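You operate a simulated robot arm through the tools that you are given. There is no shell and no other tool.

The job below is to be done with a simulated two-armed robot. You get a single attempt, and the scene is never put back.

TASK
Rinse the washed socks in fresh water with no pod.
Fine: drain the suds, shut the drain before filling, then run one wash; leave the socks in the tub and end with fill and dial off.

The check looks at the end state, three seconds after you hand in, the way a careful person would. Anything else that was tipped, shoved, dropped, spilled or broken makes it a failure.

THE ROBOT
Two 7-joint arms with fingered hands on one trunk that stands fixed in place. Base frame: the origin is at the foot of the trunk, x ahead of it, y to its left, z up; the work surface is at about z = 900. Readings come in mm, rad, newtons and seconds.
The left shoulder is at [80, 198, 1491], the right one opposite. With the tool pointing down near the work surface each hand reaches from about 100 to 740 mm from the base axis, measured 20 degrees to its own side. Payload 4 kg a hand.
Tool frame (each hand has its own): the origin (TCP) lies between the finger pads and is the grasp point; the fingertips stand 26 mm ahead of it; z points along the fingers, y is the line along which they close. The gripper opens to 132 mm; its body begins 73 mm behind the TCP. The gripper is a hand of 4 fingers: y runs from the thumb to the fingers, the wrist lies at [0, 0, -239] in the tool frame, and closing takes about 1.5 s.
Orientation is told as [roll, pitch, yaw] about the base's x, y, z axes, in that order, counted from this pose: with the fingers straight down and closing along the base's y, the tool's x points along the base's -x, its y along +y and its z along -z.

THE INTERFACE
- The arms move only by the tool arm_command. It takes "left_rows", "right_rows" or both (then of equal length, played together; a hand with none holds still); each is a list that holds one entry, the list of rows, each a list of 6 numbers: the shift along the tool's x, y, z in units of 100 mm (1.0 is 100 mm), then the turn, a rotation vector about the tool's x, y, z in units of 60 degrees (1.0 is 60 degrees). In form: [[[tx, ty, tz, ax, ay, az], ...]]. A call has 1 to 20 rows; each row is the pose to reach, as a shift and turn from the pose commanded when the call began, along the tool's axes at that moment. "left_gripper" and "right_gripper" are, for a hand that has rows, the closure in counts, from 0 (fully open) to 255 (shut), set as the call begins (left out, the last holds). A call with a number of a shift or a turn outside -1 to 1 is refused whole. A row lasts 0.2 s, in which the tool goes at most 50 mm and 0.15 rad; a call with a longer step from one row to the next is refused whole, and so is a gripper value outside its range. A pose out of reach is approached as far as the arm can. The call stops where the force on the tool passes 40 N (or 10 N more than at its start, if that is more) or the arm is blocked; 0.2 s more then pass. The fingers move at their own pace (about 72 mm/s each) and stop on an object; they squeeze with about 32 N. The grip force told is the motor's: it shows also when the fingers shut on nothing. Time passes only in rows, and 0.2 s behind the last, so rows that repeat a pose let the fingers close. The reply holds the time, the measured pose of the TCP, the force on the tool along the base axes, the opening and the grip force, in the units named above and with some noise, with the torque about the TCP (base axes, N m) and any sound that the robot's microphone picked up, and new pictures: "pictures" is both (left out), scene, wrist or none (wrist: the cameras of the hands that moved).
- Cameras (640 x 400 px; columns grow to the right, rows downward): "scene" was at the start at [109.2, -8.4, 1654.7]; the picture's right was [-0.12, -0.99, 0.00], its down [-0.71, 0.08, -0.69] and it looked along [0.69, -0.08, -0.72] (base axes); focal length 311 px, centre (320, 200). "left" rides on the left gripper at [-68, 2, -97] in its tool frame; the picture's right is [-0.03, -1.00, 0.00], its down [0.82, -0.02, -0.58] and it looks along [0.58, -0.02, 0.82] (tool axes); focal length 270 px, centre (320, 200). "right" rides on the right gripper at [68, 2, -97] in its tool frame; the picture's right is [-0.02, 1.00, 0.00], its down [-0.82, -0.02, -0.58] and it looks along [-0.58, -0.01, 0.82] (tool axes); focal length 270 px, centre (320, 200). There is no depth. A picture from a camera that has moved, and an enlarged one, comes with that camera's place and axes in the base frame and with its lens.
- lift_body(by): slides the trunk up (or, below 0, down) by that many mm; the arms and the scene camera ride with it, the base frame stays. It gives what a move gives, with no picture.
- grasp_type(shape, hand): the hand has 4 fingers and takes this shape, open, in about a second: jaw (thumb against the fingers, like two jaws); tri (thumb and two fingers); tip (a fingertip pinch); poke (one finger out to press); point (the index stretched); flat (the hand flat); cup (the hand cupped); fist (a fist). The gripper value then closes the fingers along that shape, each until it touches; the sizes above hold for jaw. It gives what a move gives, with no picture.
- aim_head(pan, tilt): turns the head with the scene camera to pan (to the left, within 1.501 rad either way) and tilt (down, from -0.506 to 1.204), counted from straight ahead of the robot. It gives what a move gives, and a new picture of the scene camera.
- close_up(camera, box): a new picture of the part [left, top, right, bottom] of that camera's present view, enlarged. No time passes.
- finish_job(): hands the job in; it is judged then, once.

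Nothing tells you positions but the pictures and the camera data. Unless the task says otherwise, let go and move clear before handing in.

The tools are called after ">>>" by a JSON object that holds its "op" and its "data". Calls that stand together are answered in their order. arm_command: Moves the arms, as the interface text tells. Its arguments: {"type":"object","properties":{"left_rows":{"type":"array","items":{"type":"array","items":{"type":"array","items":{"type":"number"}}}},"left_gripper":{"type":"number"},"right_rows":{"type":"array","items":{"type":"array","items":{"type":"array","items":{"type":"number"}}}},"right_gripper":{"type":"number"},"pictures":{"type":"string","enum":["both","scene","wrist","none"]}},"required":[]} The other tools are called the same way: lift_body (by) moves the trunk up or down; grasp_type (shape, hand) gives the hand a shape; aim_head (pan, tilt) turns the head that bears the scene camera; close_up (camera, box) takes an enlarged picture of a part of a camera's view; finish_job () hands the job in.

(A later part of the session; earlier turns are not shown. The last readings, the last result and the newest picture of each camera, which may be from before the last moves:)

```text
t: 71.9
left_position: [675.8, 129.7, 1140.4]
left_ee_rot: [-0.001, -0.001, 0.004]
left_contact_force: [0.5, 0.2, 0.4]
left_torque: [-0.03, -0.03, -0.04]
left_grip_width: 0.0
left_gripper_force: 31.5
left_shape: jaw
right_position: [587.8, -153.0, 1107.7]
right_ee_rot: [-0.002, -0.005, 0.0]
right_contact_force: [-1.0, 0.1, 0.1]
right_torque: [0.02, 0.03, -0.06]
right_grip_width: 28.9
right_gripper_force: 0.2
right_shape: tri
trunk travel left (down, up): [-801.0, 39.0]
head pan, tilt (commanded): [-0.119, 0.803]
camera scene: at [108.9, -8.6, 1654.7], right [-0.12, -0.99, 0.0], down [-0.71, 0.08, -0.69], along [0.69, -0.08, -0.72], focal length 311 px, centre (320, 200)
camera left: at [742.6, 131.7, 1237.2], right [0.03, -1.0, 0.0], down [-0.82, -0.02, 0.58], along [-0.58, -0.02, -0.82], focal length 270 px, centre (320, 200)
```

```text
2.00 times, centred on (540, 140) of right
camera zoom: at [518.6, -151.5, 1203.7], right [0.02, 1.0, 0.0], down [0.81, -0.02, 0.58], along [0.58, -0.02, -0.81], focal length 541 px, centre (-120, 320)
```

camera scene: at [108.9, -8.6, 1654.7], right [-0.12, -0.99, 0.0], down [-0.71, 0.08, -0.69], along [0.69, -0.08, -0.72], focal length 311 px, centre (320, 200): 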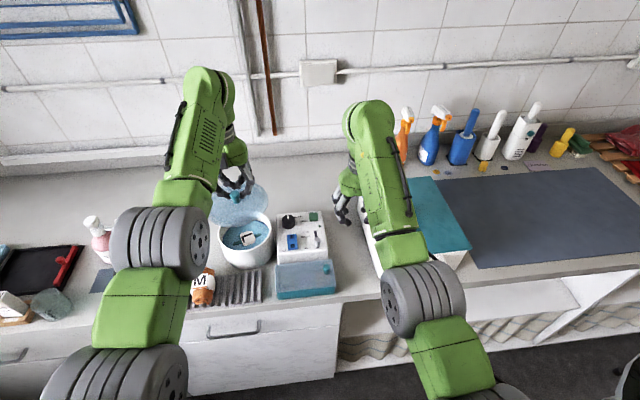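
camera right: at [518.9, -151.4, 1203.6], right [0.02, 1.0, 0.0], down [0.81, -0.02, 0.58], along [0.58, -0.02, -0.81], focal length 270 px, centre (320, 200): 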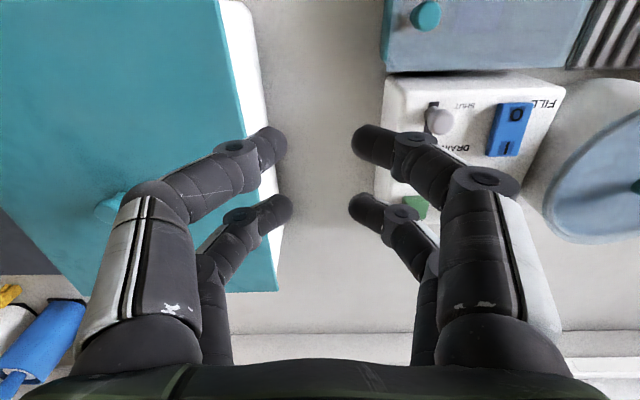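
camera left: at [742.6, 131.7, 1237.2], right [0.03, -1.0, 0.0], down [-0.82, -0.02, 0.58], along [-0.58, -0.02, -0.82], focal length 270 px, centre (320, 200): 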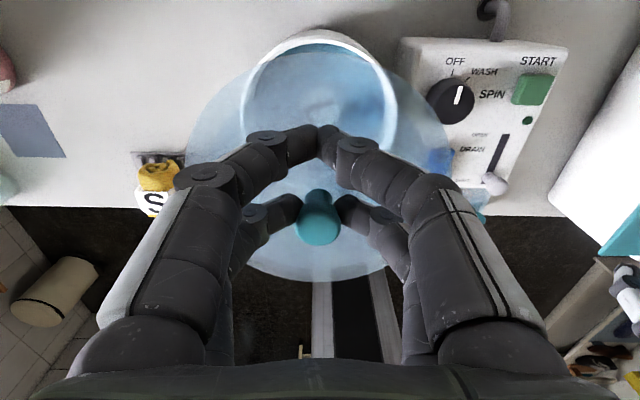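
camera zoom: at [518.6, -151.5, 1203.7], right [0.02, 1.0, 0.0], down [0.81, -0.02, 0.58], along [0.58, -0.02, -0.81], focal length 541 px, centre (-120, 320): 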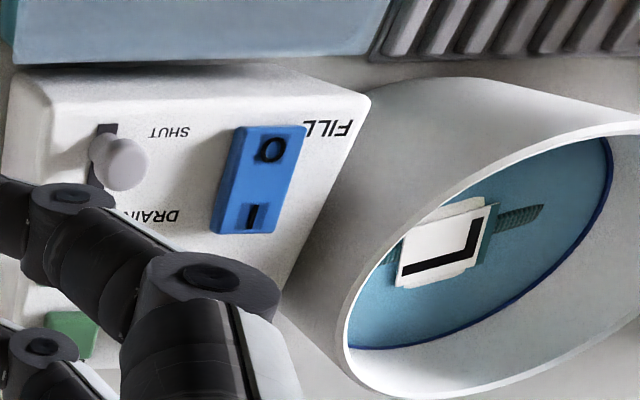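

Now I can see in: clear blue water, the L socks with their label, and a dark blue line on the inner wall. I'll zoom to compare the water surface with that line.

>>> {"op": "close_up", "data": {"camera": "scene", "box": [215, 205, 275, 255]}}

>>> {"op": "close_up", "data": {"camera": "right", "box": [540, 70, 640, 170]}}

>>> {"op": "close_up", "data": {"camera": "left", "box": [230, 25, 410, 155]}}

```text
8.00 times, centred on (245, 230) of scene
camera zoom: at [108.9, -8.6, 1654.7], right [-0.12, -0.99, 0.0], down [-0.71, 0.08, -0.69], along [0.69, -0.08, -0.72], focal length 2486 px, centre (920, -40)
```

zoom: 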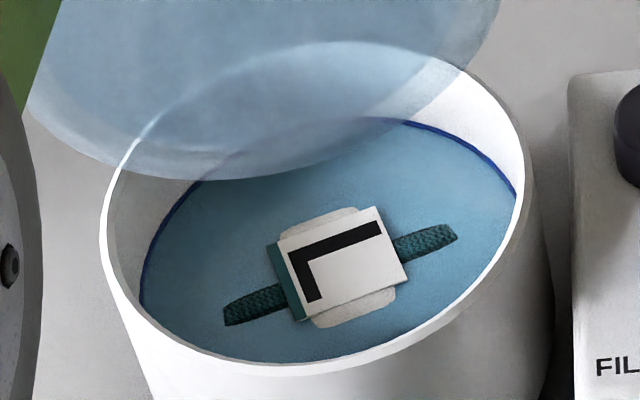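

```text
4.00 times, centred on (590, 120) of right
camera zoom: at [518.6, -151.5, 1203.7], right [0.02, 1.0, 0.0], down [0.81, -0.02, 0.58], along [0.58, -0.02, -0.81], focal length 1081 px, centre (-760, 520)
```

zoom: 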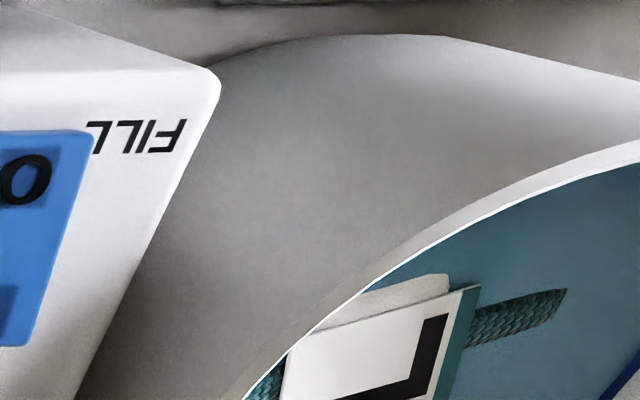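

```text
3.08 times, centred on (320, 90) of left
camera zoom: at [742.6, 131.7, 1237.2], right [0.03, -1.0, 0.0], down [-0.82, -0.02, 0.58], along [-0.58, -0.02, -0.82], focal length 832 px, centre (320, 538)
```

zoom: 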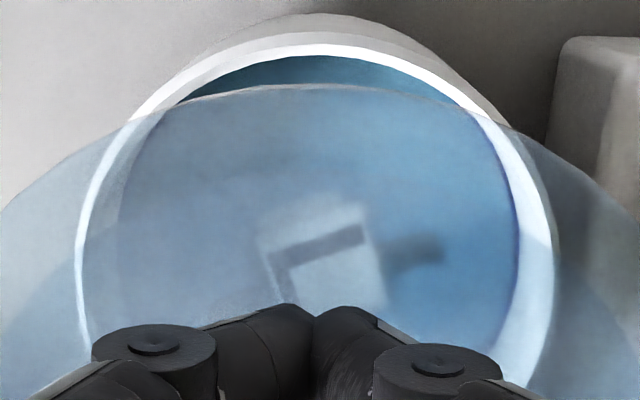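

The water is clear and its surface sits right at the dark blue fill line. I'll take one tighter zoom on the edge to be sure it's neither short nor over.

>>> {"op": "close_up", "data": {"camera": "scene", "box": [255, 217, 275, 232]}}

>>> {"op": "close_up", "data": {"camera": "scene", "box": [220, 222, 240, 248]}}

>>> {"op": "close_up", "data": {"camera": "right", "box": [600, 90, 640, 200]}}

```text
16.00 times, centred on (265, 224) of scene
camera zoom: at [108.9, -8.6, 1654.7], right [-0.12, -0.99, 0.0], down [-0.71, 0.08, -0.69], along [0.69, -0.08, -0.72], focal length 4971 px, centre (1200, -192)
```

zoom: 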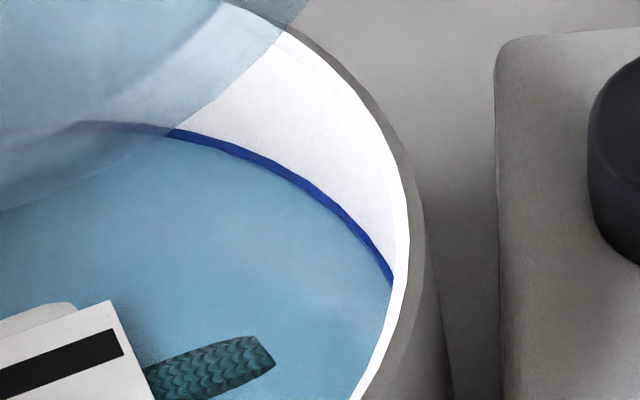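

```text
15.38 times, centred on (230, 235) of scene
camera zoom: at [108.9, -8.6, 1654.7], right [-0.12, -0.99, 0.0], down [-0.71, 0.08, -0.69], along [0.69, -0.08, -0.72], focal length 4780 px, centre (1705, -338)
```

zoom: 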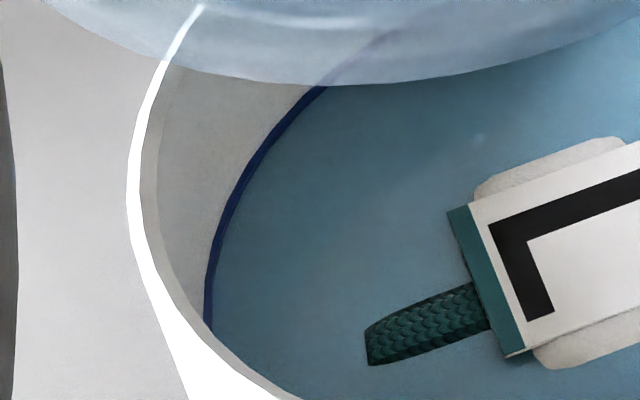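

```text
3.64 times, centred on (620, 145) of right
camera zoom: at [518.6, -151.5, 1203.7], right [0.02, 1.0, 0.0], down [0.81, -0.02, 0.58], along [0.58, -0.02, -0.81], focal length 983 px, centre (-771, 400)
```

zoom: 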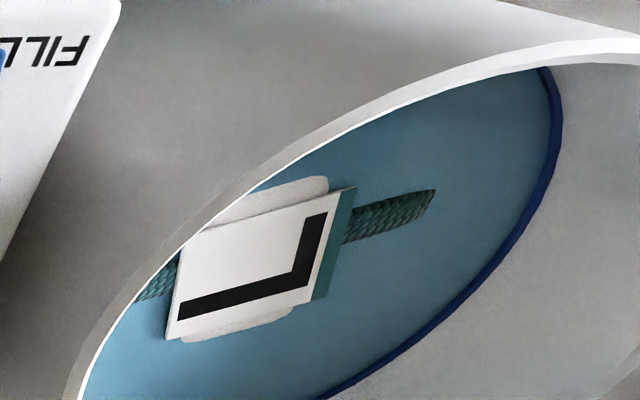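

The water meets the fill line all the way round, clear and with no suds, so the fill is right. I'll lower the lid straight back down the same path.

>>> {"op": "arm_command", "data": {"left_rows": [[[0, 0, 0.2, 0, 0, 0], [0, 0, 0.4, 0, 0, 0], [0, 0, 0.6, 0, 0, 0], [0, 0, 0.75, 0, 0, 0], [0, 0, 0.88, 0, 0, 0], [0, 0, 0.95, 0, 0, 0]]], "pictures": "both"}}

>>> {"op": "close_up", "data": {"camera": "scene", "box": [205, 195, 295, 275]}}

>>> {"op": "close_up", "data": {"camera": "right", "box": [480, 60, 640, 240]}}

```text
t: 73.3
left_position: [675.2, 131.4, 1044.8]
left_ee_rot: [0.0, 0.002, 0.003]
left_contact_force: [0.4, 0.2, 0.2]
left_torque: [-0.02, -0.01, 0.01]
left_grip_width: 0.2
left_gripper_force: 32.4
left_shape: jaw
right_position: [588.6, -154.4, 1106.1]
right_ee_rot: [-0.002, -0.006, 0.001]
right_contact_force: [-0.2, -0.1, 0.4]
right_torque: [-0.02, 0.01, -0.01]
right_grip_width: 28.8
right_gripper_force: 0.1
right_shape: tri
trunk travel left (down, up): [-801.0, 39.0]
head pan, tilt (commanded): [-0.119, 0.803]
camera scene: at [109.4, -8.4, 1654.7], right [-0.12, -0.99, 0.0], down [-0.71, 0.08, -0.69], along [0.69, -0.08, -0.72], focal length 311 px, centre (320, 200)
camera left: at [743.0, 132.3, 1141.3], right [0.03, -1.0, 0.0], down [-0.82, -0.02, 0.58], along [-0.58, -0.02, -0.82], focal length 270 px, centre (320, 200)
```

scene: 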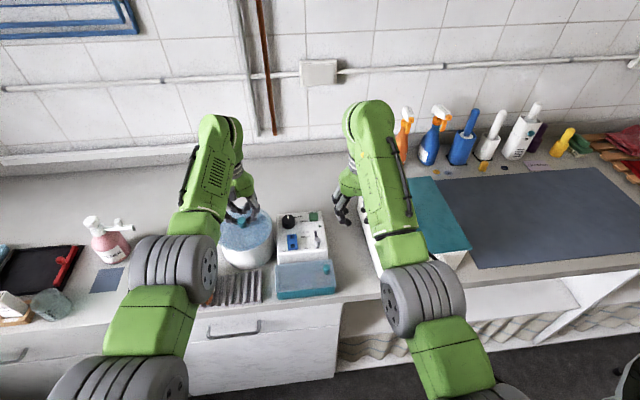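
left: 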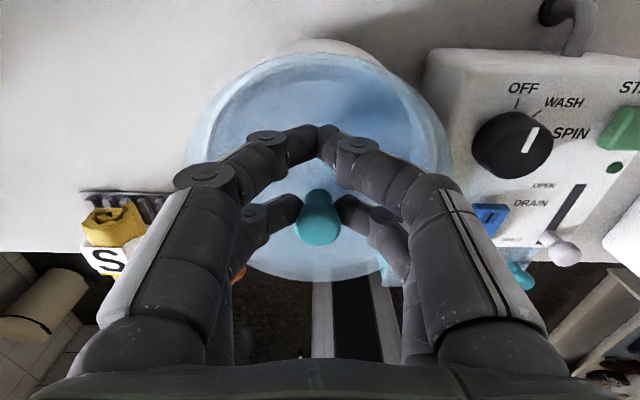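

```text
5.00 times, centred on (250, 235) of scene
camera zoom: at [109.4, -8.4, 1654.7], right [-0.12, -0.99, 0.0], down [-0.71, 0.08, -0.69], along [0.69, -0.08, -0.72], focal length 1554 px, centre (670, 25)
```

zoom: 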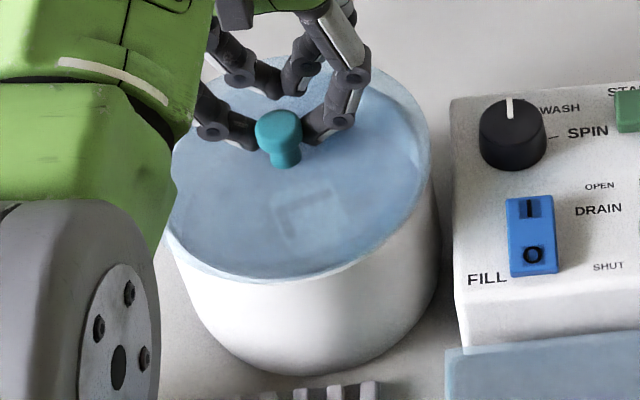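

```text
2.22 times, centred on (560, 150) of right
camera zoom: at [519.0, -151.3, 1203.6], right [0.02, 1.0, 0.0], down [0.81, -0.02, 0.58], along [0.58, -0.02, -0.81], focal length 601 px, centre (-213, 311)
```

zoom: 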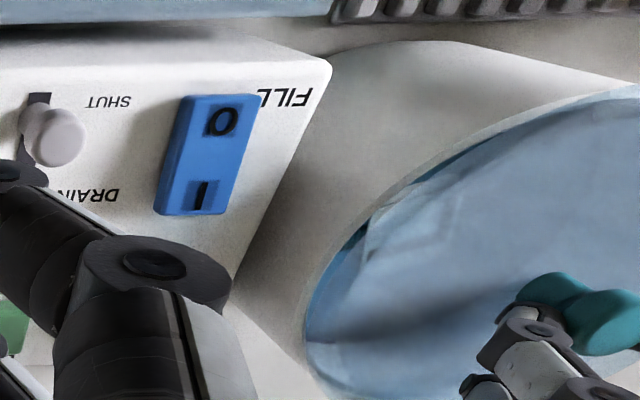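

The lid is hovering about 12 mm above its seat and aligned. I'll ease it down the rest of the way.

>>> {"op": "arm_command", "data": {"left_rows": [[[0, 0, 0.04, 0, 0, 0], [0, 0, 0.07, 0, 0, 0], [0, 0, 0.09, 0, 0, 0], [0, 0, 0.11, 0, 0, 0], [0, 0, 0.125, 0, 0, 0], [0, 0, 0.125, 0, 0, 0]]], "pictures": "wrist"}}

>>> {"op": "close_up", "data": {"camera": "scene", "box": [205, 195, 295, 275]}}

>>> {"op": "close_up", "data": {"camera": "right", "box": [480, 60, 640, 240]}}

```text
t: 74.7
left_position: [675.3, 130.4, 1032.6]
left_ee_rot: [0.0, -0.001, 0.001]
left_contact_force: [0.3, -0.5, -0.5]
left_torque: [0.04, -0.03, 0.0]
left_grip_width: 0.0
left_gripper_force: 31.8
left_shape: jaw
right_position: [587.1, -153.0, 1107.3]
right_ee_rot: [-0.002, -0.006, -0.001]
right_contact_force: [0.0, 0.2, -1.3]
right_torque: [-0.02, 0.02, 0.0]
right_grip_width: 29.1
right_gripper_force: 0.0
right_shape: tri
trunk travel left (down, up): [-801.0, 39.0]
head pan, tilt (commanded): [-0.119, 0.803]
camera left: at [743.0, 131.5, 1129.2], right [0.03, -1.0, 0.0], down [-0.82, -0.02, 0.58], along [-0.58, -0.02, -0.82], focal length 270 px, centre (320, 200)
```

left: 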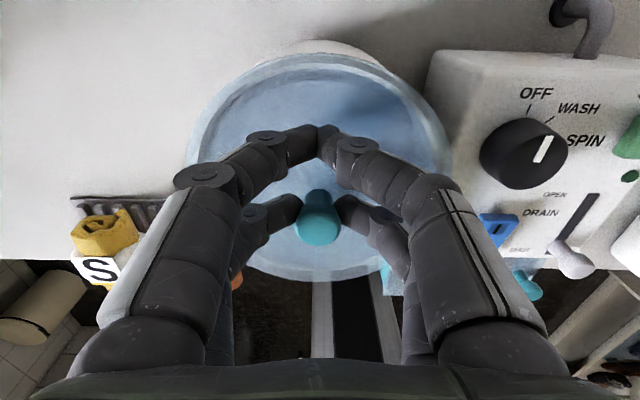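

```text
5.00 times, centred on (250, 235) of scene
camera zoom: at [109.4, -8.5, 1654.7], right [-0.12, -0.99, 0.0], down [-0.71, 0.08, -0.69], along [0.69, -0.08, -0.72], focal length 1554 px, centre (670, 25)
```

zoom: 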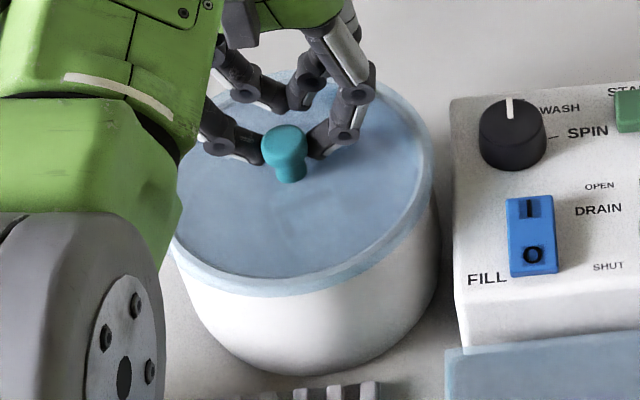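

```text
2.22 times, centred on (560, 150) of right
camera zoom: at [519.0, -151.4, 1203.6], right [0.02, 1.0, 0.0], down [0.81, -0.02, 0.58], along [0.58, -0.02, -0.81], focal length 601 px, centre (-213, 311)
```

zoom: 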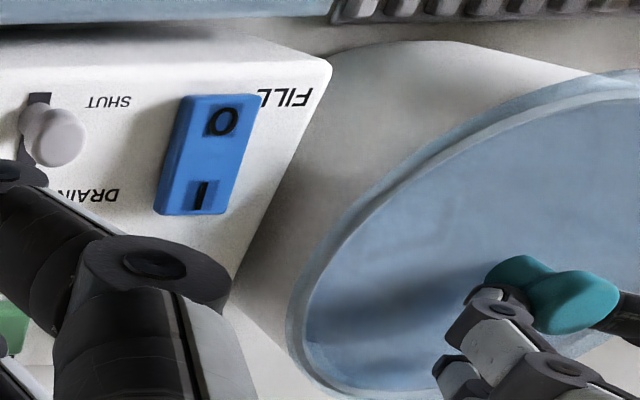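

The lid looks seated. I'll nudge down 1 mm, release the knob and check.

>>> {"op": "arm_command", "data": {"left_rows": [[[0, 0, 0.01, 0, 0, 0], [0, 0, 0.01, 0, 0, 0]]], "pictures": "none"}}

>>> {"op": "arm_command", "data": {"left_rows": [[[0, 0, 0, 0, 0, 0], [0, 0, 0, 0, 0, 0], [0, 0, 0, 0, 0, 0], [0, 0, 0, 0, 0, 0], [0, 0, 0, 0, 0, 0]]], "left_gripper": 140, "pictures": "wrist"}}

>>> {"op": "close_up", "data": {"camera": "scene", "box": [205, 195, 295, 275]}}

```text
t: 75.3
left_position: [676.0, 129.9, 1032.7]
left_ee_rot: [0.0, -0.001, 0.001]
left_contact_force: [0.3, 0.0, -0.3]
left_torque: [-0.01, -0.06, -0.03]
left_grip_width: 0.0
left_gripper_force: 32.4
left_shape: jaw
right_position: [587.9, -154.8, 1107.1]
right_ee_rot: [-0.003, -0.005, 0.0]
right_contact_force: [0.2, 0.5, -0.7]
right_torque: [-0.02, 0.01, 0.01]
right_grip_width: 28.7
right_gripper_force: 0.0
right_shape: tri
trunk travel left (down, up): [-801.0, 39.0]
head pan, tilt (commanded): [-0.119, 0.803]
```

```text
t: 76.5
left_position: [675.6, 131.1, 1031.5]
left_ee_rot: [0.0, -0.001, 0.0]
left_contact_force: [-0.4, 0.0, -0.9]
left_torque: [-0.03, -0.03, -0.01]
left_grip_width: 59.3
left_gripper_force: 0.2
left_shape: jaw
right_position: [588.3, -153.5, 1107.4]
right_ee_rot: [0.0, -0.006, 0.001]
right_contact_force: [0.0, 0.7, -0.1]
right_torque: [0.02, 0.03, -0.03]
right_grip_width: 28.9
right_gripper_force: 0.0
right_shape: tri
trunk travel left (down, up): [-801.0, 39.0]
head pan, tilt (commanded): [-0.119, 0.803]
camera left: at [743.1, 131.5, 1128.2], right [0.03, -1.0, 0.0], down [-0.82, -0.02, 0.58], along [-0.58, -0.02, -0.82], focal length 270 px, centre (320, 200)
```

left: 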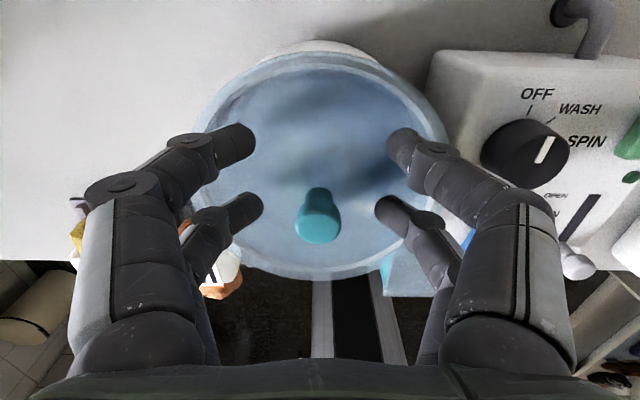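

```text
5.00 times, centred on (250, 235) of scene
camera zoom: at [109.3, -8.5, 1654.7], right [-0.12, -0.99, 0.0], down [-0.71, 0.08, -0.69], along [0.69, -0.08, -0.72], focal length 1554 px, centre (670, 25)
```

zoom: 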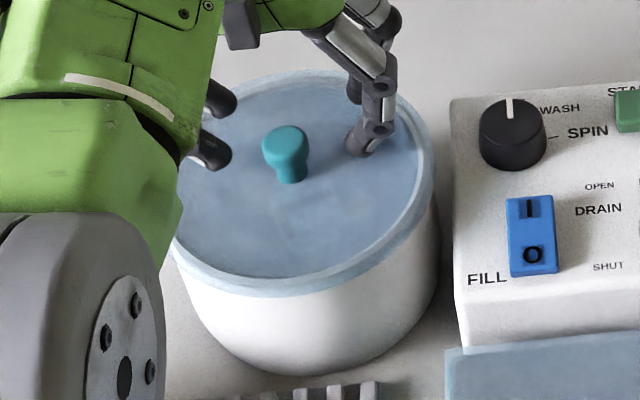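

The lid is back in place as before. I'll raise the left hand clear and park it to the left, then use the right hand for the dial with the fingers turned away from the lid.

>>> {"op": "arm_command", "data": {"left_rows": [[[0, 0, -0.2, 0, 0, 0], [0, 0, -0.5, 0, 0, 0], [0, 0, -0.9, 0, 0, 0]]], "pictures": "none"}}

>>> {"op": "arm_command", "data": {"left_rows": [[[-0.2, 0.3, -0.25, 0, 0, 0], [-0.3, 0.6, -0.5, 0, 0, 0], [-0.37, 0.95, -0.75, 0, 0, 0]]], "left_gripper": 0, "pictures": "none"}}

>>> {"op": "grasp_type", "data": {"shape": "jaw", "hand": "right"}}

>>> {"op": "arm_command", "data": {"right_rows": [[[0, 0.1, 0, 0, 0, 0.14], [0, 0.2, 0, 0, 0, 0.28], [0, 0.3, 0, 0, 0, 0.42], [0, 0.4, 0, 0, 0, 0.56], [0, 0.5, 0, 0, 0, 0.7], [0, 0.5, 0, 0, 0, 0.8]]], "right_gripper": 185, "pictures": "both"}}

```text
t: 77.3
left_position: [674.5, 129.2, 1123.1]
left_ee_rot: [0.001, 0.0, 0.001]
left_contact_force: [-0.4, -0.2, -0.7]
left_torque: [-0.03, 0.0, -0.01]
left_grip_width: 58.7
left_gripper_force: 0.0
left_shape: jaw
right_position: [587.5, -153.8, 1106.9]
right_ee_rot: [-0.003, -0.004, 0.0]
right_contact_force: [0.9, -0.2, 0.4]
right_torque: [0.0, 0.03, -0.01]
right_grip_width: 29.1
right_gripper_force: 0.0
right_shape: tri
trunk travel left (down, up): [-801.0, 39.0]
head pan, tilt (commanded): [-0.119, 0.803]
```

```text
t: 78.1
left_position: [711.4, 225.0, 1194.7]
left_ee_rot: [0.0, -0.001, -0.001]
left_contact_force: [-1.0, 0.9, 0.5]
left_torque: [0.01, -0.02, -0.03]
left_grip_width: 132.0
left_gripper_force: 0.0
left_shape: jaw
right_position: [587.8, -151.8, 1107.3]
right_ee_rot: [-0.002, -0.006, 0.001]
right_contact_force: [0.0, -0.4, 0.2]
right_torque: [0.01, -0.03, 0.0]
right_grip_width: 29.1
right_gripper_force: 0.1
right_shape: tri
trunk travel left (down, up): [-801.0, 39.0]
head pan, tilt (commanded): [-0.119, 0.803]
```

```text
t: 79.0
left_position: [712.6, 223.5, 1195.5]
left_ee_rot: [0.0, -0.002, 0.001]
left_contact_force: [0.0, -0.5, 0.5]
left_torque: [0.02, 0.03, 0.0]
left_grip_width: 132.1
left_gripper_force: 0.1
left_shape: jaw
right_position: [588.9, -154.5, 1106.6]
right_ee_rot: [-0.002, -0.005, 0.0]
right_contact_force: [0.1, -0.3, -0.4]
right_torque: [0.01, -0.01, 0.01]
right_grip_width: 131.9
right_gripper_force: 0.1
right_shape: jaw
trunk travel left (down, up): [-801.0, 39.0]
head pan, tilt (commanded): [-0.119, 0.803]
```

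```text
t: 80.4
left_position: [711.3, 222.8, 1195.0]
left_ee_rot: [0.001, 0.0, 0.001]
left_contact_force: [0.1, -0.2, -0.2]
left_torque: [-0.01, 0.01, -0.03]
left_grip_width: 132.3
left_gripper_force: 0.0
left_shape: jaw
right_position: [587.6, -103.3, 1108.6]
right_ee_rot: [0.003, -0.005, -0.84]
right_contact_force: [0.6, 0.8, 0.5]
right_torque: [0.02, -0.03, 0.03]
right_grip_width: 36.7
right_gripper_force: 0.0
right_shape: jaw
trunk travel left (down, up): [-801.0, 39.0]
head pan, tilt (commanded): [-0.119, 0.803]
camera scene: at [109.4, -8.6, 1654.7], right [-0.12, -0.99, 0.0], down [-0.71, 0.08, -0.69], along [0.69, -0.08, -0.72], focal length 311 px, centre (320, 200)
camera right: at [542.3, -50.9, 1204.0], right [0.76, 0.65, 0.0], down [0.53, -0.62, 0.58], along [0.38, -0.44, -0.81], focal length 270 px, centre (320, 200)
```

scene: 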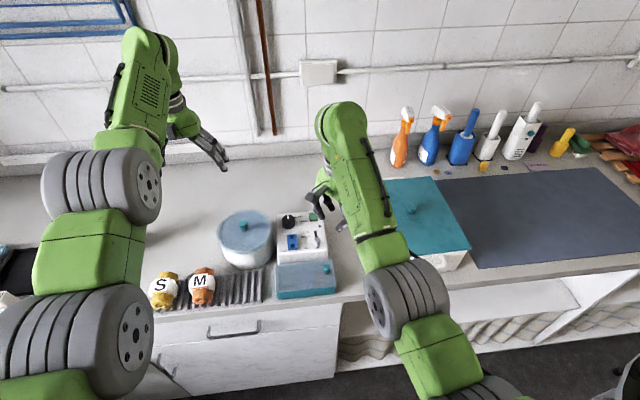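
right: 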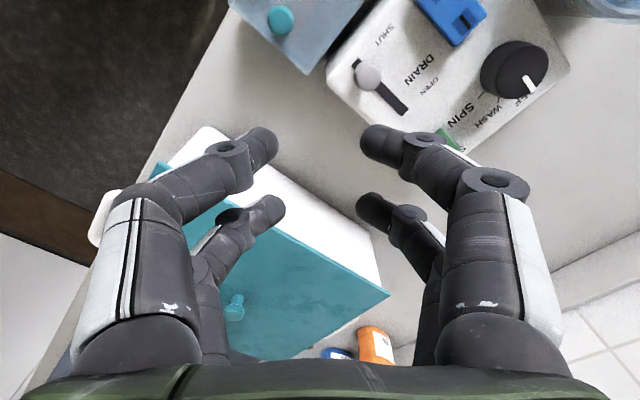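

The yaw works (about −48°, and clockwise is +az). I'll move above the dial at a safe height.

>>> {"op": "arm_command", "data": {"right_rows": [[[0.05, 0.35, 0, 0, 0, 0], [0.14, 0.7, 0, 0, 0, 0]]], "pictures": "none"}}

>>> {"op": "arm_command", "data": {"right_rows": [[[0.06, 0.35, 0.1, 0, 0, 0], [0.13, 0.7, 0.2, 0, 0, 0]]], "pictures": "both"}}

>>> {"op": "close_up", "data": {"camera": "scene", "box": [240, 170, 340, 260]}}

>>> {"op": "close_up", "data": {"camera": "left", "box": [400, 40, 600, 220]}}

```text
t: 81.0
left_position: [714.2, 225.8, 1193.6]
left_ee_rot: [-0.003, 0.001, 0.001]
left_contact_force: [0.0, 0.6, -0.7]
left_torque: [0.0, 0.02, 0.03]
left_grip_width: 131.8
left_gripper_force: 0.1
left_shape: jaw
right_position: [632.8, -42.6, 1106.4]
right_ee_rot: [-0.001, -0.004, -0.839]
right_contact_force: [0.3, 0.1, 0.3]
right_torque: [0.0, 0.03, -0.02]
right_grip_width: 36.8
right_gripper_force: 0.1
right_shape: jaw
trunk travel left (down, up): [-801.0, 39.0]
head pan, tilt (commanded): [-0.119, 0.803]
```

```text
t: 81.6
left_position: [713.5, 225.5, 1194.5]
left_ee_rot: [-0.002, 0.001, 0.003]
left_contact_force: [0.4, 0.1, 0.5]
left_torque: [-0.03, 0.0, 0.01]
left_grip_width: 131.6
left_gripper_force: 0.1
left_shape: jaw
right_position: [673.4, 13.2, 1084.8]
right_ee_rot: [0.0, -0.005, -0.837]
right_contact_force: [0.1, 0.0, -0.6]
right_torque: [0.0, -0.01, -0.02]
right_grip_width: 36.5
right_gripper_force: 0.1
right_shape: jaw
trunk travel left (down, up): [-801.0, 39.0]
head pan, tilt (commanded): [-0.119, 0.803]
camera scene: at [112.1, -5.0, 1654.4], right [-0.12, -0.99, 0.0], down [-0.72, 0.08, -0.69], along [0.69, -0.08, -0.72], focal length 311 px, centre (320, 200)
camera right: at [629.2, 66.3, 1182.8], right [0.76, 0.65, 0.0], down [0.53, -0.62, 0.58], along [0.38, -0.44, -0.81], focal length 270 px, centre (320, 200)
```

scene: 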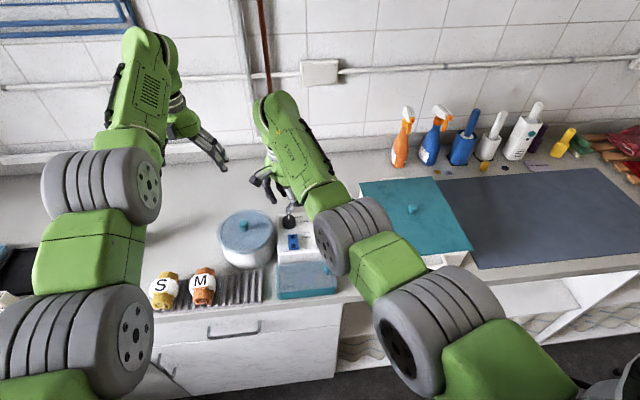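
right: 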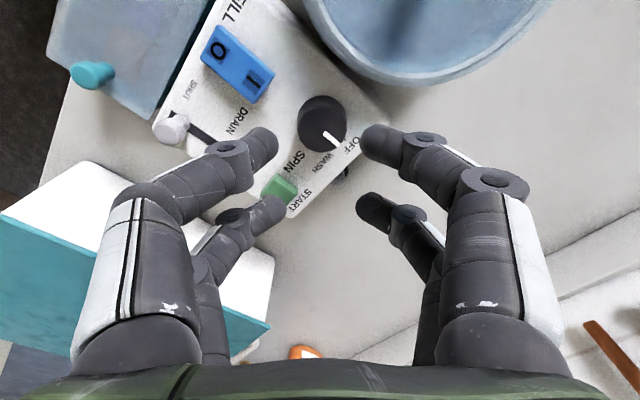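

```text
4.44 times, centred on (290, 215) of scene
camera zoom: at [112.1, -5.0, 1654.4], right [-0.12, -0.99, 0.0], down [-0.72, 0.08, -0.69], along [0.69, -0.08, -0.72], focal length 1381 px, centre (453, 133)
```

zoom: 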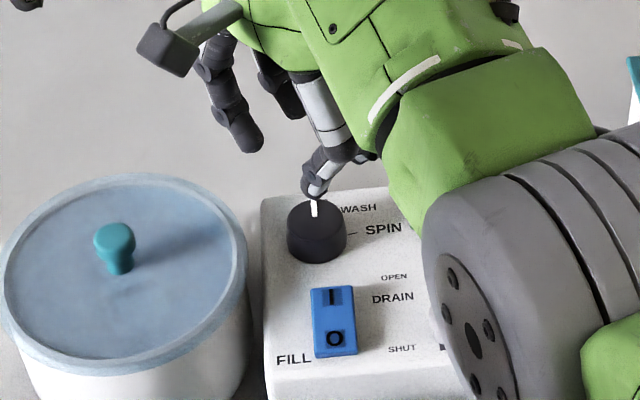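

```text
2.22 times, centred on (500, 130) of left
camera zoom: at [781.7, 227.9, 1289.9], right [0.03, -1.0, 0.0], down [-0.81, -0.02, 0.58], along [-0.58, -0.02, -0.82], focal length 601 px, centre (-80, 356)
```

zoom: 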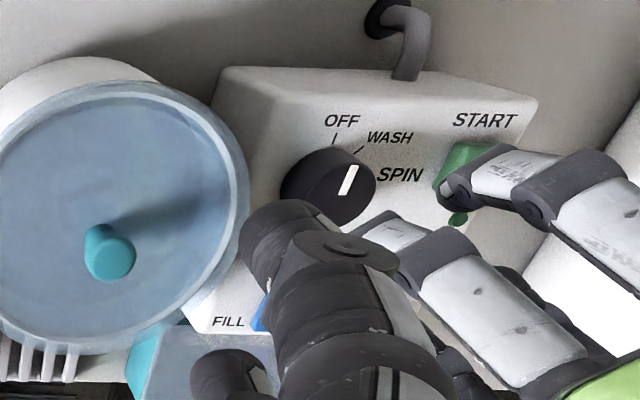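

I'll zoom the right wrist view to measure the dial centre against the hand.

>>> {"op": "close_up", "data": {"camera": "right", "box": [250, 70, 410, 200]}}

>>> {"op": "close_up", "data": {"camera": "scene", "box": [270, 195, 320, 240]}}

```text
3.08 times, centred on (330, 135) of right
camera zoom: at [629.2, 66.3, 1182.8], right [0.76, 0.65, 0.0], down [0.53, -0.62, 0.58], along [0.38, -0.44, -0.81], focal length 832 px, centre (289, 400)
```

zoom: 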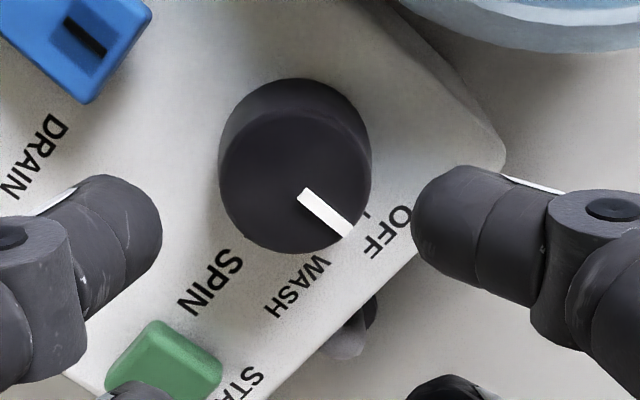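

```text
8.89 times, centred on (295, 218) of scene
camera zoom: at [112.1, -5.0, 1654.4], right [-0.12, -0.99, 0.0], down [-0.72, 0.08, -0.69], along [0.69, -0.08, -0.72], focal length 2762 px, centre (542, 44)
```

zoom: 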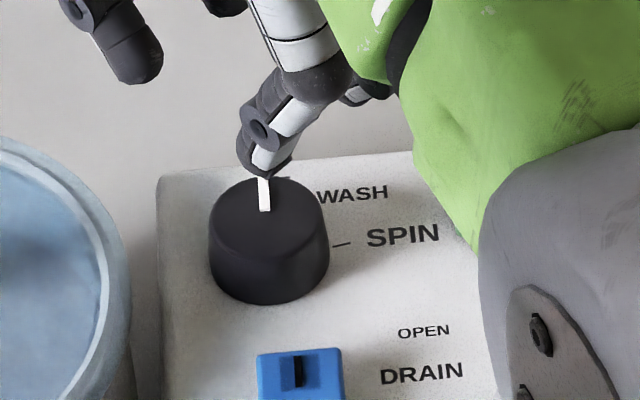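

The dial centre is about [675.5, 13, 998] with a radius of about 17 mm, and the hand is nearly centred on it. I'll lower around it in two steps.

>>> {"op": "arm_command", "data": {"right_rows": [[[-0.01, 0.015, 0.25, 0, 0, 0], [-0.01, 0.015, 0.5, 0, 0, 0]]], "pictures": "wrist"}}

>>> {"op": "close_up", "data": {"camera": "right", "box": [220, 90, 440, 250]}}

>>> {"op": "close_up", "data": {"camera": "scene", "box": [250, 190, 320, 250]}}

>>> {"op": "close_up", "data": {"camera": "left", "box": [430, 60, 570, 190]}}

```text
t: 82.2
left_position: [712.6, 223.7, 1195.2]
left_ee_rot: [0.0, 0.002, 0.0]
left_contact_force: [-0.3, -0.4, -0.3]
left_torque: [-0.01, 0.04, 0.01]
left_grip_width: 131.8
left_gripper_force: 0.1
left_shape: jaw
right_position: [676.4, 11.9, 1037.2]
right_ee_rot: [0.004, -0.005, -0.838]
right_contact_force: [-0.1, -0.1, -0.3]
right_torque: [-0.01, -0.01, 0.0]
right_grip_width: 36.7
right_gripper_force: 0.1
right_shape: jaw
trunk travel left (down, up): [-801.0, 39.0]
head pan, tilt (commanded): [-0.119, 0.803]
camera right: at [630.5, 63.9, 1134.6], right [0.76, 0.65, 0.0], down [0.53, -0.62, 0.58], along [0.38, -0.44, -0.81], focal length 270 px, centre (320, 200)
```

right: 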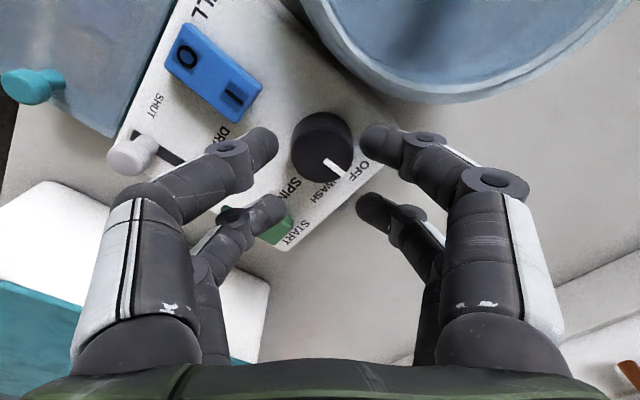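

```text
2.50 times, centred on (330, 170) of right
camera zoom: at [630.5, 63.9, 1134.6], right [0.76, 0.65, 0.0], down [0.53, -0.62, 0.58], along [0.38, -0.44, -0.81], focal length 676 px, centre (295, 275)
```

zoom: 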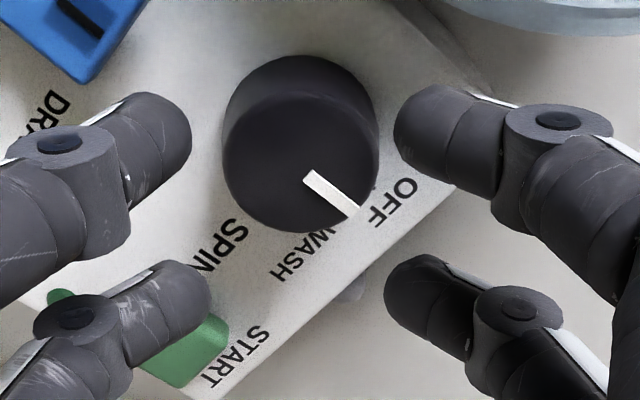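

```text
6.67 times, centred on (285, 220) of scene
camera zoom: at [110.8, -7.7, 1654.6], right [-0.12, -0.99, 0.0], down [-0.72, 0.08, -0.69], along [0.69, -0.08, -0.72], focal length 2071 px, centre (553, 67)
```

zoom: 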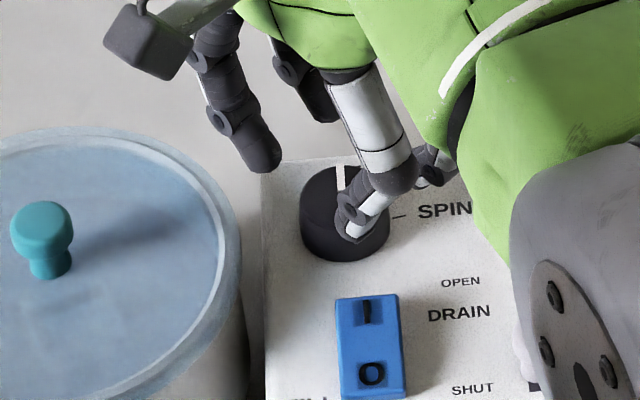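

```text
3.08 times, centred on (500, 125) of left
camera zoom: at [780.7, 225.8, 1291.0], right [0.03, -1.0, 0.0], down [-0.82, -0.02, 0.58], along [-0.58, -0.02, -0.82], focal length 832 px, centre (-234, 431)
```

zoom: 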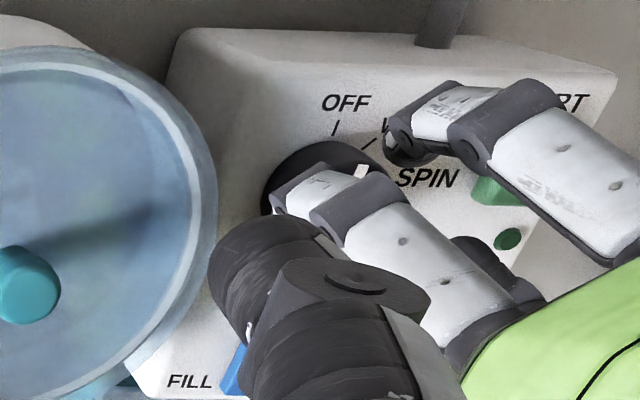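

The dial is centred between the fingers to within 2 mm. I'll make that small correction and lower to gripping height.

>>> {"op": "arm_command", "data": {"right_rows": [[[0.02, 0.005, 0.1, 0, 0, 0], [0.02, 0.005, 0.2, 0, 0, 0], [0.02, 0.005, 0.3, 0, 0, 0]]], "pictures": "wrist"}}

>>> {"op": "close_up", "data": {"camera": "right", "box": [220, 90, 440, 250]}}

>>> {"op": "close_up", "data": {"camera": "scene", "box": [250, 190, 320, 250]}}

>>> {"op": "close_up", "data": {"camera": "left", "box": [430, 60, 570, 190]}}

```text
t: 83.0
left_position: [712.5, 224.4, 1195.5]
left_ee_rot: [0.001, 0.001, 0.001]
left_contact_force: [0.2, -0.7, 0.6]
left_torque: [-0.01, 0.02, 0.0]
left_grip_width: 131.8
left_gripper_force: 0.1
left_shape: jaw
right_position: [675.0, 11.8, 1007.6]
right_ee_rot: [0.001, -0.005, -0.838]
right_contact_force: [0.5, 0.5, 0.3]
right_torque: [0.01, -0.02, 0.01]
right_grip_width: 36.3
right_gripper_force: 0.0
right_shape: jaw
trunk travel left (down, up): [-801.0, 39.0]
head pan, tilt (commanded): [-0.119, 0.803]
camera right: at [629.6, 64.9, 1104.9], right [0.76, 0.65, 0.0], down [0.53, -0.62, 0.58], along [0.38, -0.44, -0.81], focal length 270 px, centre (320, 200)
```

right: 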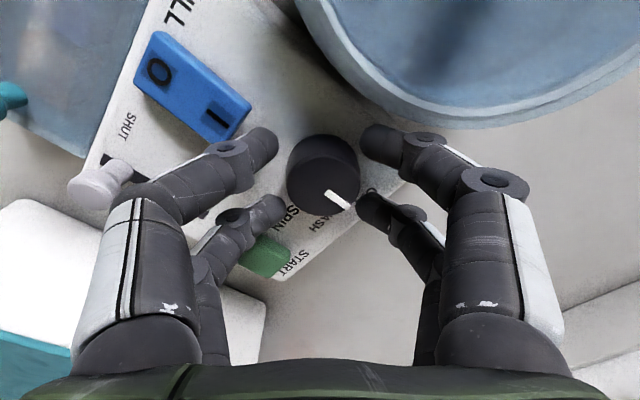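

```text
2.50 times, centred on (330, 170) of right
camera zoom: at [629.6, 64.9, 1104.9], right [0.76, 0.65, 0.0], down [0.53, -0.62, 0.58], along [0.38, -0.44, -0.81], focal length 676 px, centre (295, 275)
```

zoom: 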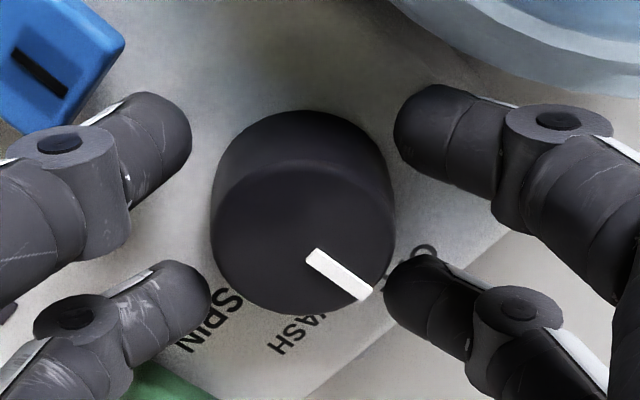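

```text
6.67 times, centred on (285, 220) of scene
camera zoom: at [110.2, -7.8, 1654.6], right [-0.12, -0.99, 0.0], down [-0.71, 0.08, -0.69], along [0.69, -0.08, -0.72], focal length 2071 px, centre (553, 67)
```

zoom: 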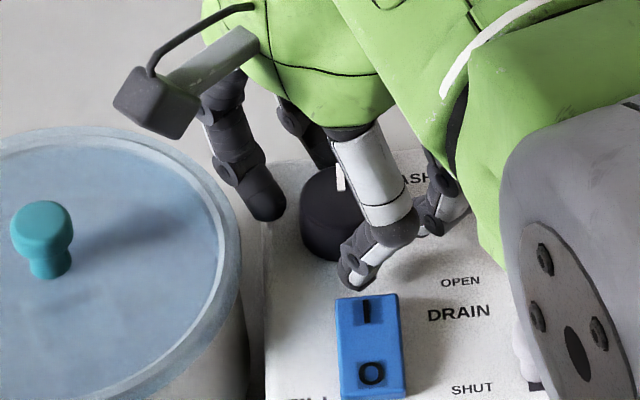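

```text
3.08 times, centred on (500, 125) of left
camera zoom: at [780.2, 225.7, 1291.4], right [0.03, -1.0, 0.0], down [-0.82, -0.02, 0.58], along [-0.58, -0.02, -0.82], focal length 832 px, centre (-234, 431)
```

zoom: 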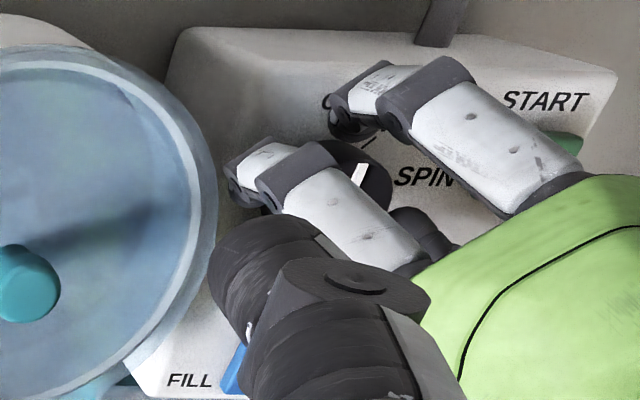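

The dial is centred between all four fingers. Closing the grip on it.

>>> {"op": "arm_command", "data": {"right_rows": [[[0, 0, 0, 0, 0, 0], [0, 0, 0, 0, 0, 0], [0, 0, 0, 0, 0, 0], [0, 0, 0, 0, 0, 0], [0, 0, 0, 0, 0, 0]]], "right_gripper": 255, "pictures": "wrist"}}

>>> {"op": "close_up", "data": {"camera": "right", "box": [220, 90, 440, 250]}}

```text
t: 84.2
left_position: [711.7, 225.2, 1194.5]
left_ee_rot: [-0.001, 0.0, 0.003]
left_contact_force: [1.1, 0.1, -0.2]
left_torque: [0.0, -0.01, 0.02]
left_grip_width: 131.8
left_gripper_force: 0.0
left_shape: jaw
right_position: [675.1, 14.2, 1008.1]
right_ee_rot: [0.003, -0.004, -0.834]
right_contact_force: [3.2, 4.6, -1.0]
right_torque: [0.01, -0.15, 0.0]
right_grip_width: 4.5
right_gripper_force: 31.8
right_shape: jaw
trunk travel left (down, up): [-801.0, 39.0]
head pan, tilt (commanded): [-0.119, 0.803]
camera right: at [629.8, 65.6, 1105.1], right [0.76, 0.65, 0.0], down [0.53, -0.62, 0.58], along [0.38, -0.44, -0.81], focal length 270 px, centre (320, 200)
```

right: 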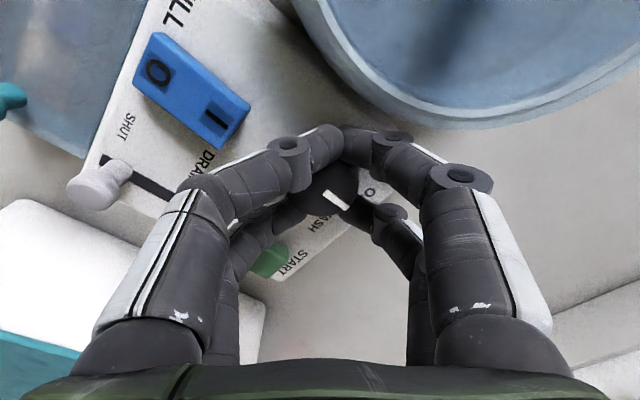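

```text
2.50 times, centred on (330, 170) of right
camera zoom: at [629.8, 65.6, 1105.1], right [0.76, 0.65, 0.0], down [0.53, -0.62, 0.58], along [0.38, -0.44, -0.81], focal length 676 px, centre (295, 275)
```

zoom: 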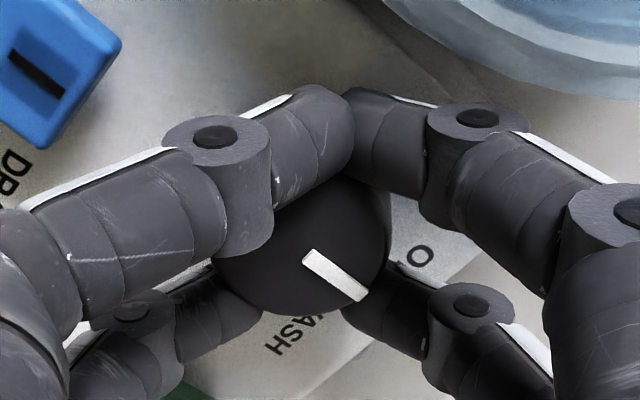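

The fingers cage the dial, with light side forces, and the pointer is still on OFF. I'll turn clockwise about 20° and check whether the pointer follows.

>>> {"op": "arm_command", "data": {"right_rows": [[[0, 0, 0, 0, 0, 0.08], [0, 0, 0, 0, 0, 0.16], [0, 0, 0, 0, 0, 0.24], [0, 0, 0, 0, 0, 0.33]]], "pictures": "wrist"}}

>>> {"op": "close_up", "data": {"camera": "right", "box": [220, 90, 440, 250]}}

>>> {"op": "close_up", "data": {"camera": "left", "box": [430, 60, 570, 190]}}

```text
t: 85.2
left_position: [712.5, 224.1, 1195.1]
left_ee_rot: [0.001, 0.0, 0.002]
left_contact_force: [-0.2, 0.8, 0.7]
left_torque: [-0.02, 0.0, 0.02]
left_grip_width: 131.9
left_gripper_force: 0.1
left_shape: jaw
right_position: [674.7, 14.4, 1008.9]
right_ee_rot: [0.006, -0.003, -1.183]
right_contact_force: [5.3, 5.3, 3.8]
right_torque: [-0.04, -0.17, 0.01]
right_grip_width: 4.4
right_gripper_force: 32.5
right_shape: jaw
trunk travel left (down, up): [-801.0, 39.0]
head pan, tilt (commanded): [-0.119, 0.803]
camera right: at [650.2, 78.2, 1105.1], right [0.94, 0.35, 0.01], down [0.28, -0.76, 0.58], along [0.21, -0.54, -0.81], focal length 270 px, centre (320, 200)
```

right: 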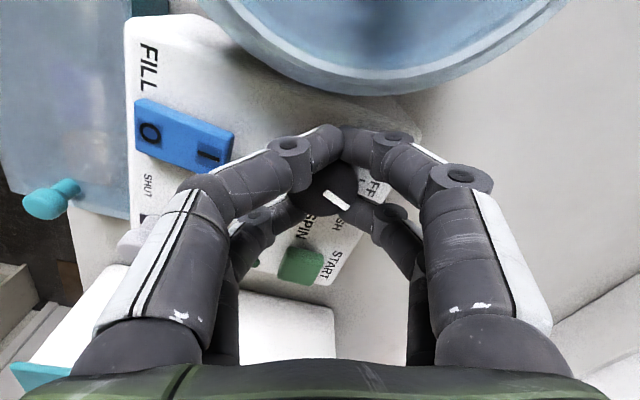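

```text
2.50 times, centred on (330, 170) of right
camera zoom: at [650.2, 78.2, 1105.1], right [0.94, 0.35, 0.01], down [0.28, -0.76, 0.58], along [0.21, -0.54, -0.81], focal length 676 px, centre (295, 275)
```

zoom: 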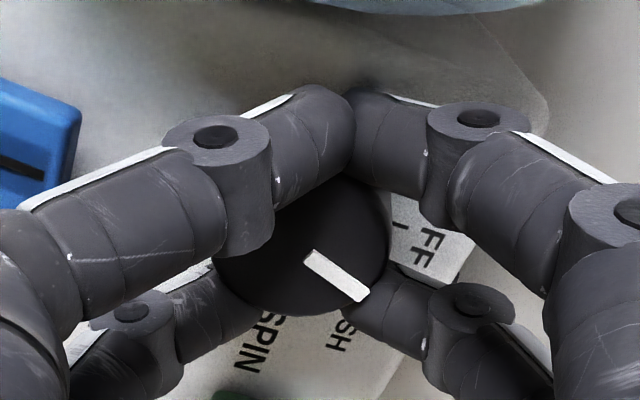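

```text
3.08 times, centred on (500, 125) of left
camera zoom: at [780.1, 226.2, 1291.5], right [0.03, -1.0, 0.0], down [-0.82, -0.02, 0.58], along [-0.58, -0.02, -0.82], focal length 832 px, centre (-234, 431)
```

zoom: 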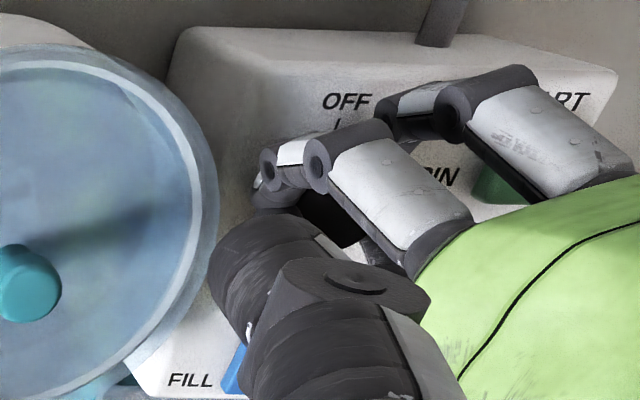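

The dial turns with the hand. I'll turn about 20° more toward WASH.

>>> {"op": "arm_command", "data": {"right_rows": [[[0, 0, 0, 0, 0, 0.08], [0, 0, 0, 0, 0, 0.16], [0, 0, 0, 0, 0, 0.24], [0, 0, 0, 0, 0, 0.33]]], "pictures": "wrist"}}

>>> {"op": "close_up", "data": {"camera": "right", "box": [220, 90, 440, 250]}}

>>> {"op": "close_up", "data": {"camera": "scene", "box": [250, 190, 330, 250]}}

```text
t: 86.2
left_position: [712.1, 225.1, 1195.5]
left_ee_rot: [-0.001, 0.0, 0.002]
left_contact_force: [-0.6, 0.7, -0.1]
left_torque: [0.01, -0.03, 0.03]
left_grip_width: 131.8
left_gripper_force: 0.1
left_shape: jaw
right_position: [675.6, 14.9, 1007.9]
right_ee_rot: [0.004, 0.0, -1.531]
right_contact_force: [8.7, 6.5, 6.6]
right_torque: [0.0, -0.2, 0.03]
right_grip_width: 4.3
right_gripper_force: 31.3
right_shape: jaw
trunk travel left (down, up): [-801.0, 39.0]
head pan, tilt (commanded): [-0.119, 0.803]
camera right: at [673.9, 83.0, 1105.2], right [1.0, 0.02, 0.01], down [0.01, -0.82, 0.58], along [0.01, -0.58, -0.82], focal length 270 px, centre (320, 200)
```

right: 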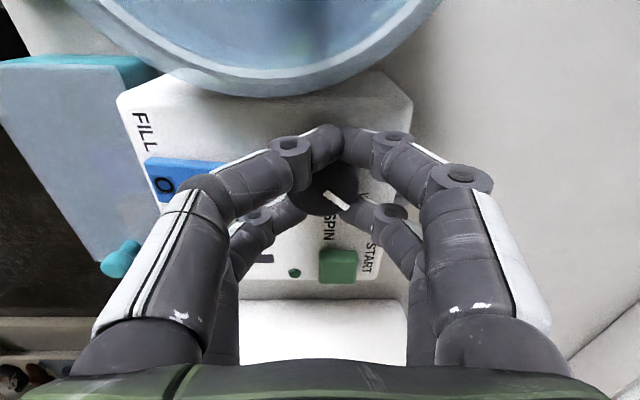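

```text
2.50 times, centred on (330, 170) of right
camera zoom: at [673.9, 83.0, 1105.2], right [1.0, 0.02, 0.01], down [0.01, -0.82, 0.58], along [0.01, -0.58, -0.82], focal length 676 px, centre (295, 275)
```

zoom: 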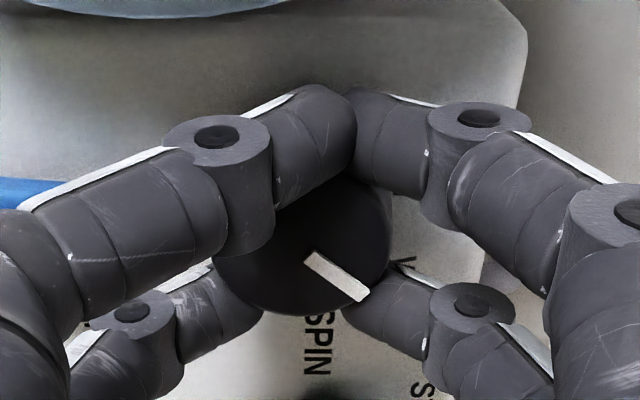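

```text
6.67 times, centred on (290, 220) of scene
camera zoom: at [110.3, -6.5, 1654.7], right [-0.12, -0.99, 0.0], down [-0.71, 0.08, -0.69], along [0.69, -0.08, -0.72], focal length 2071 px, centre (520, 67)
```

zoom: 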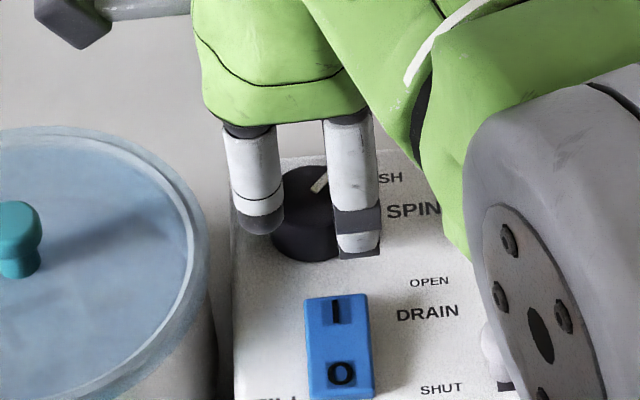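

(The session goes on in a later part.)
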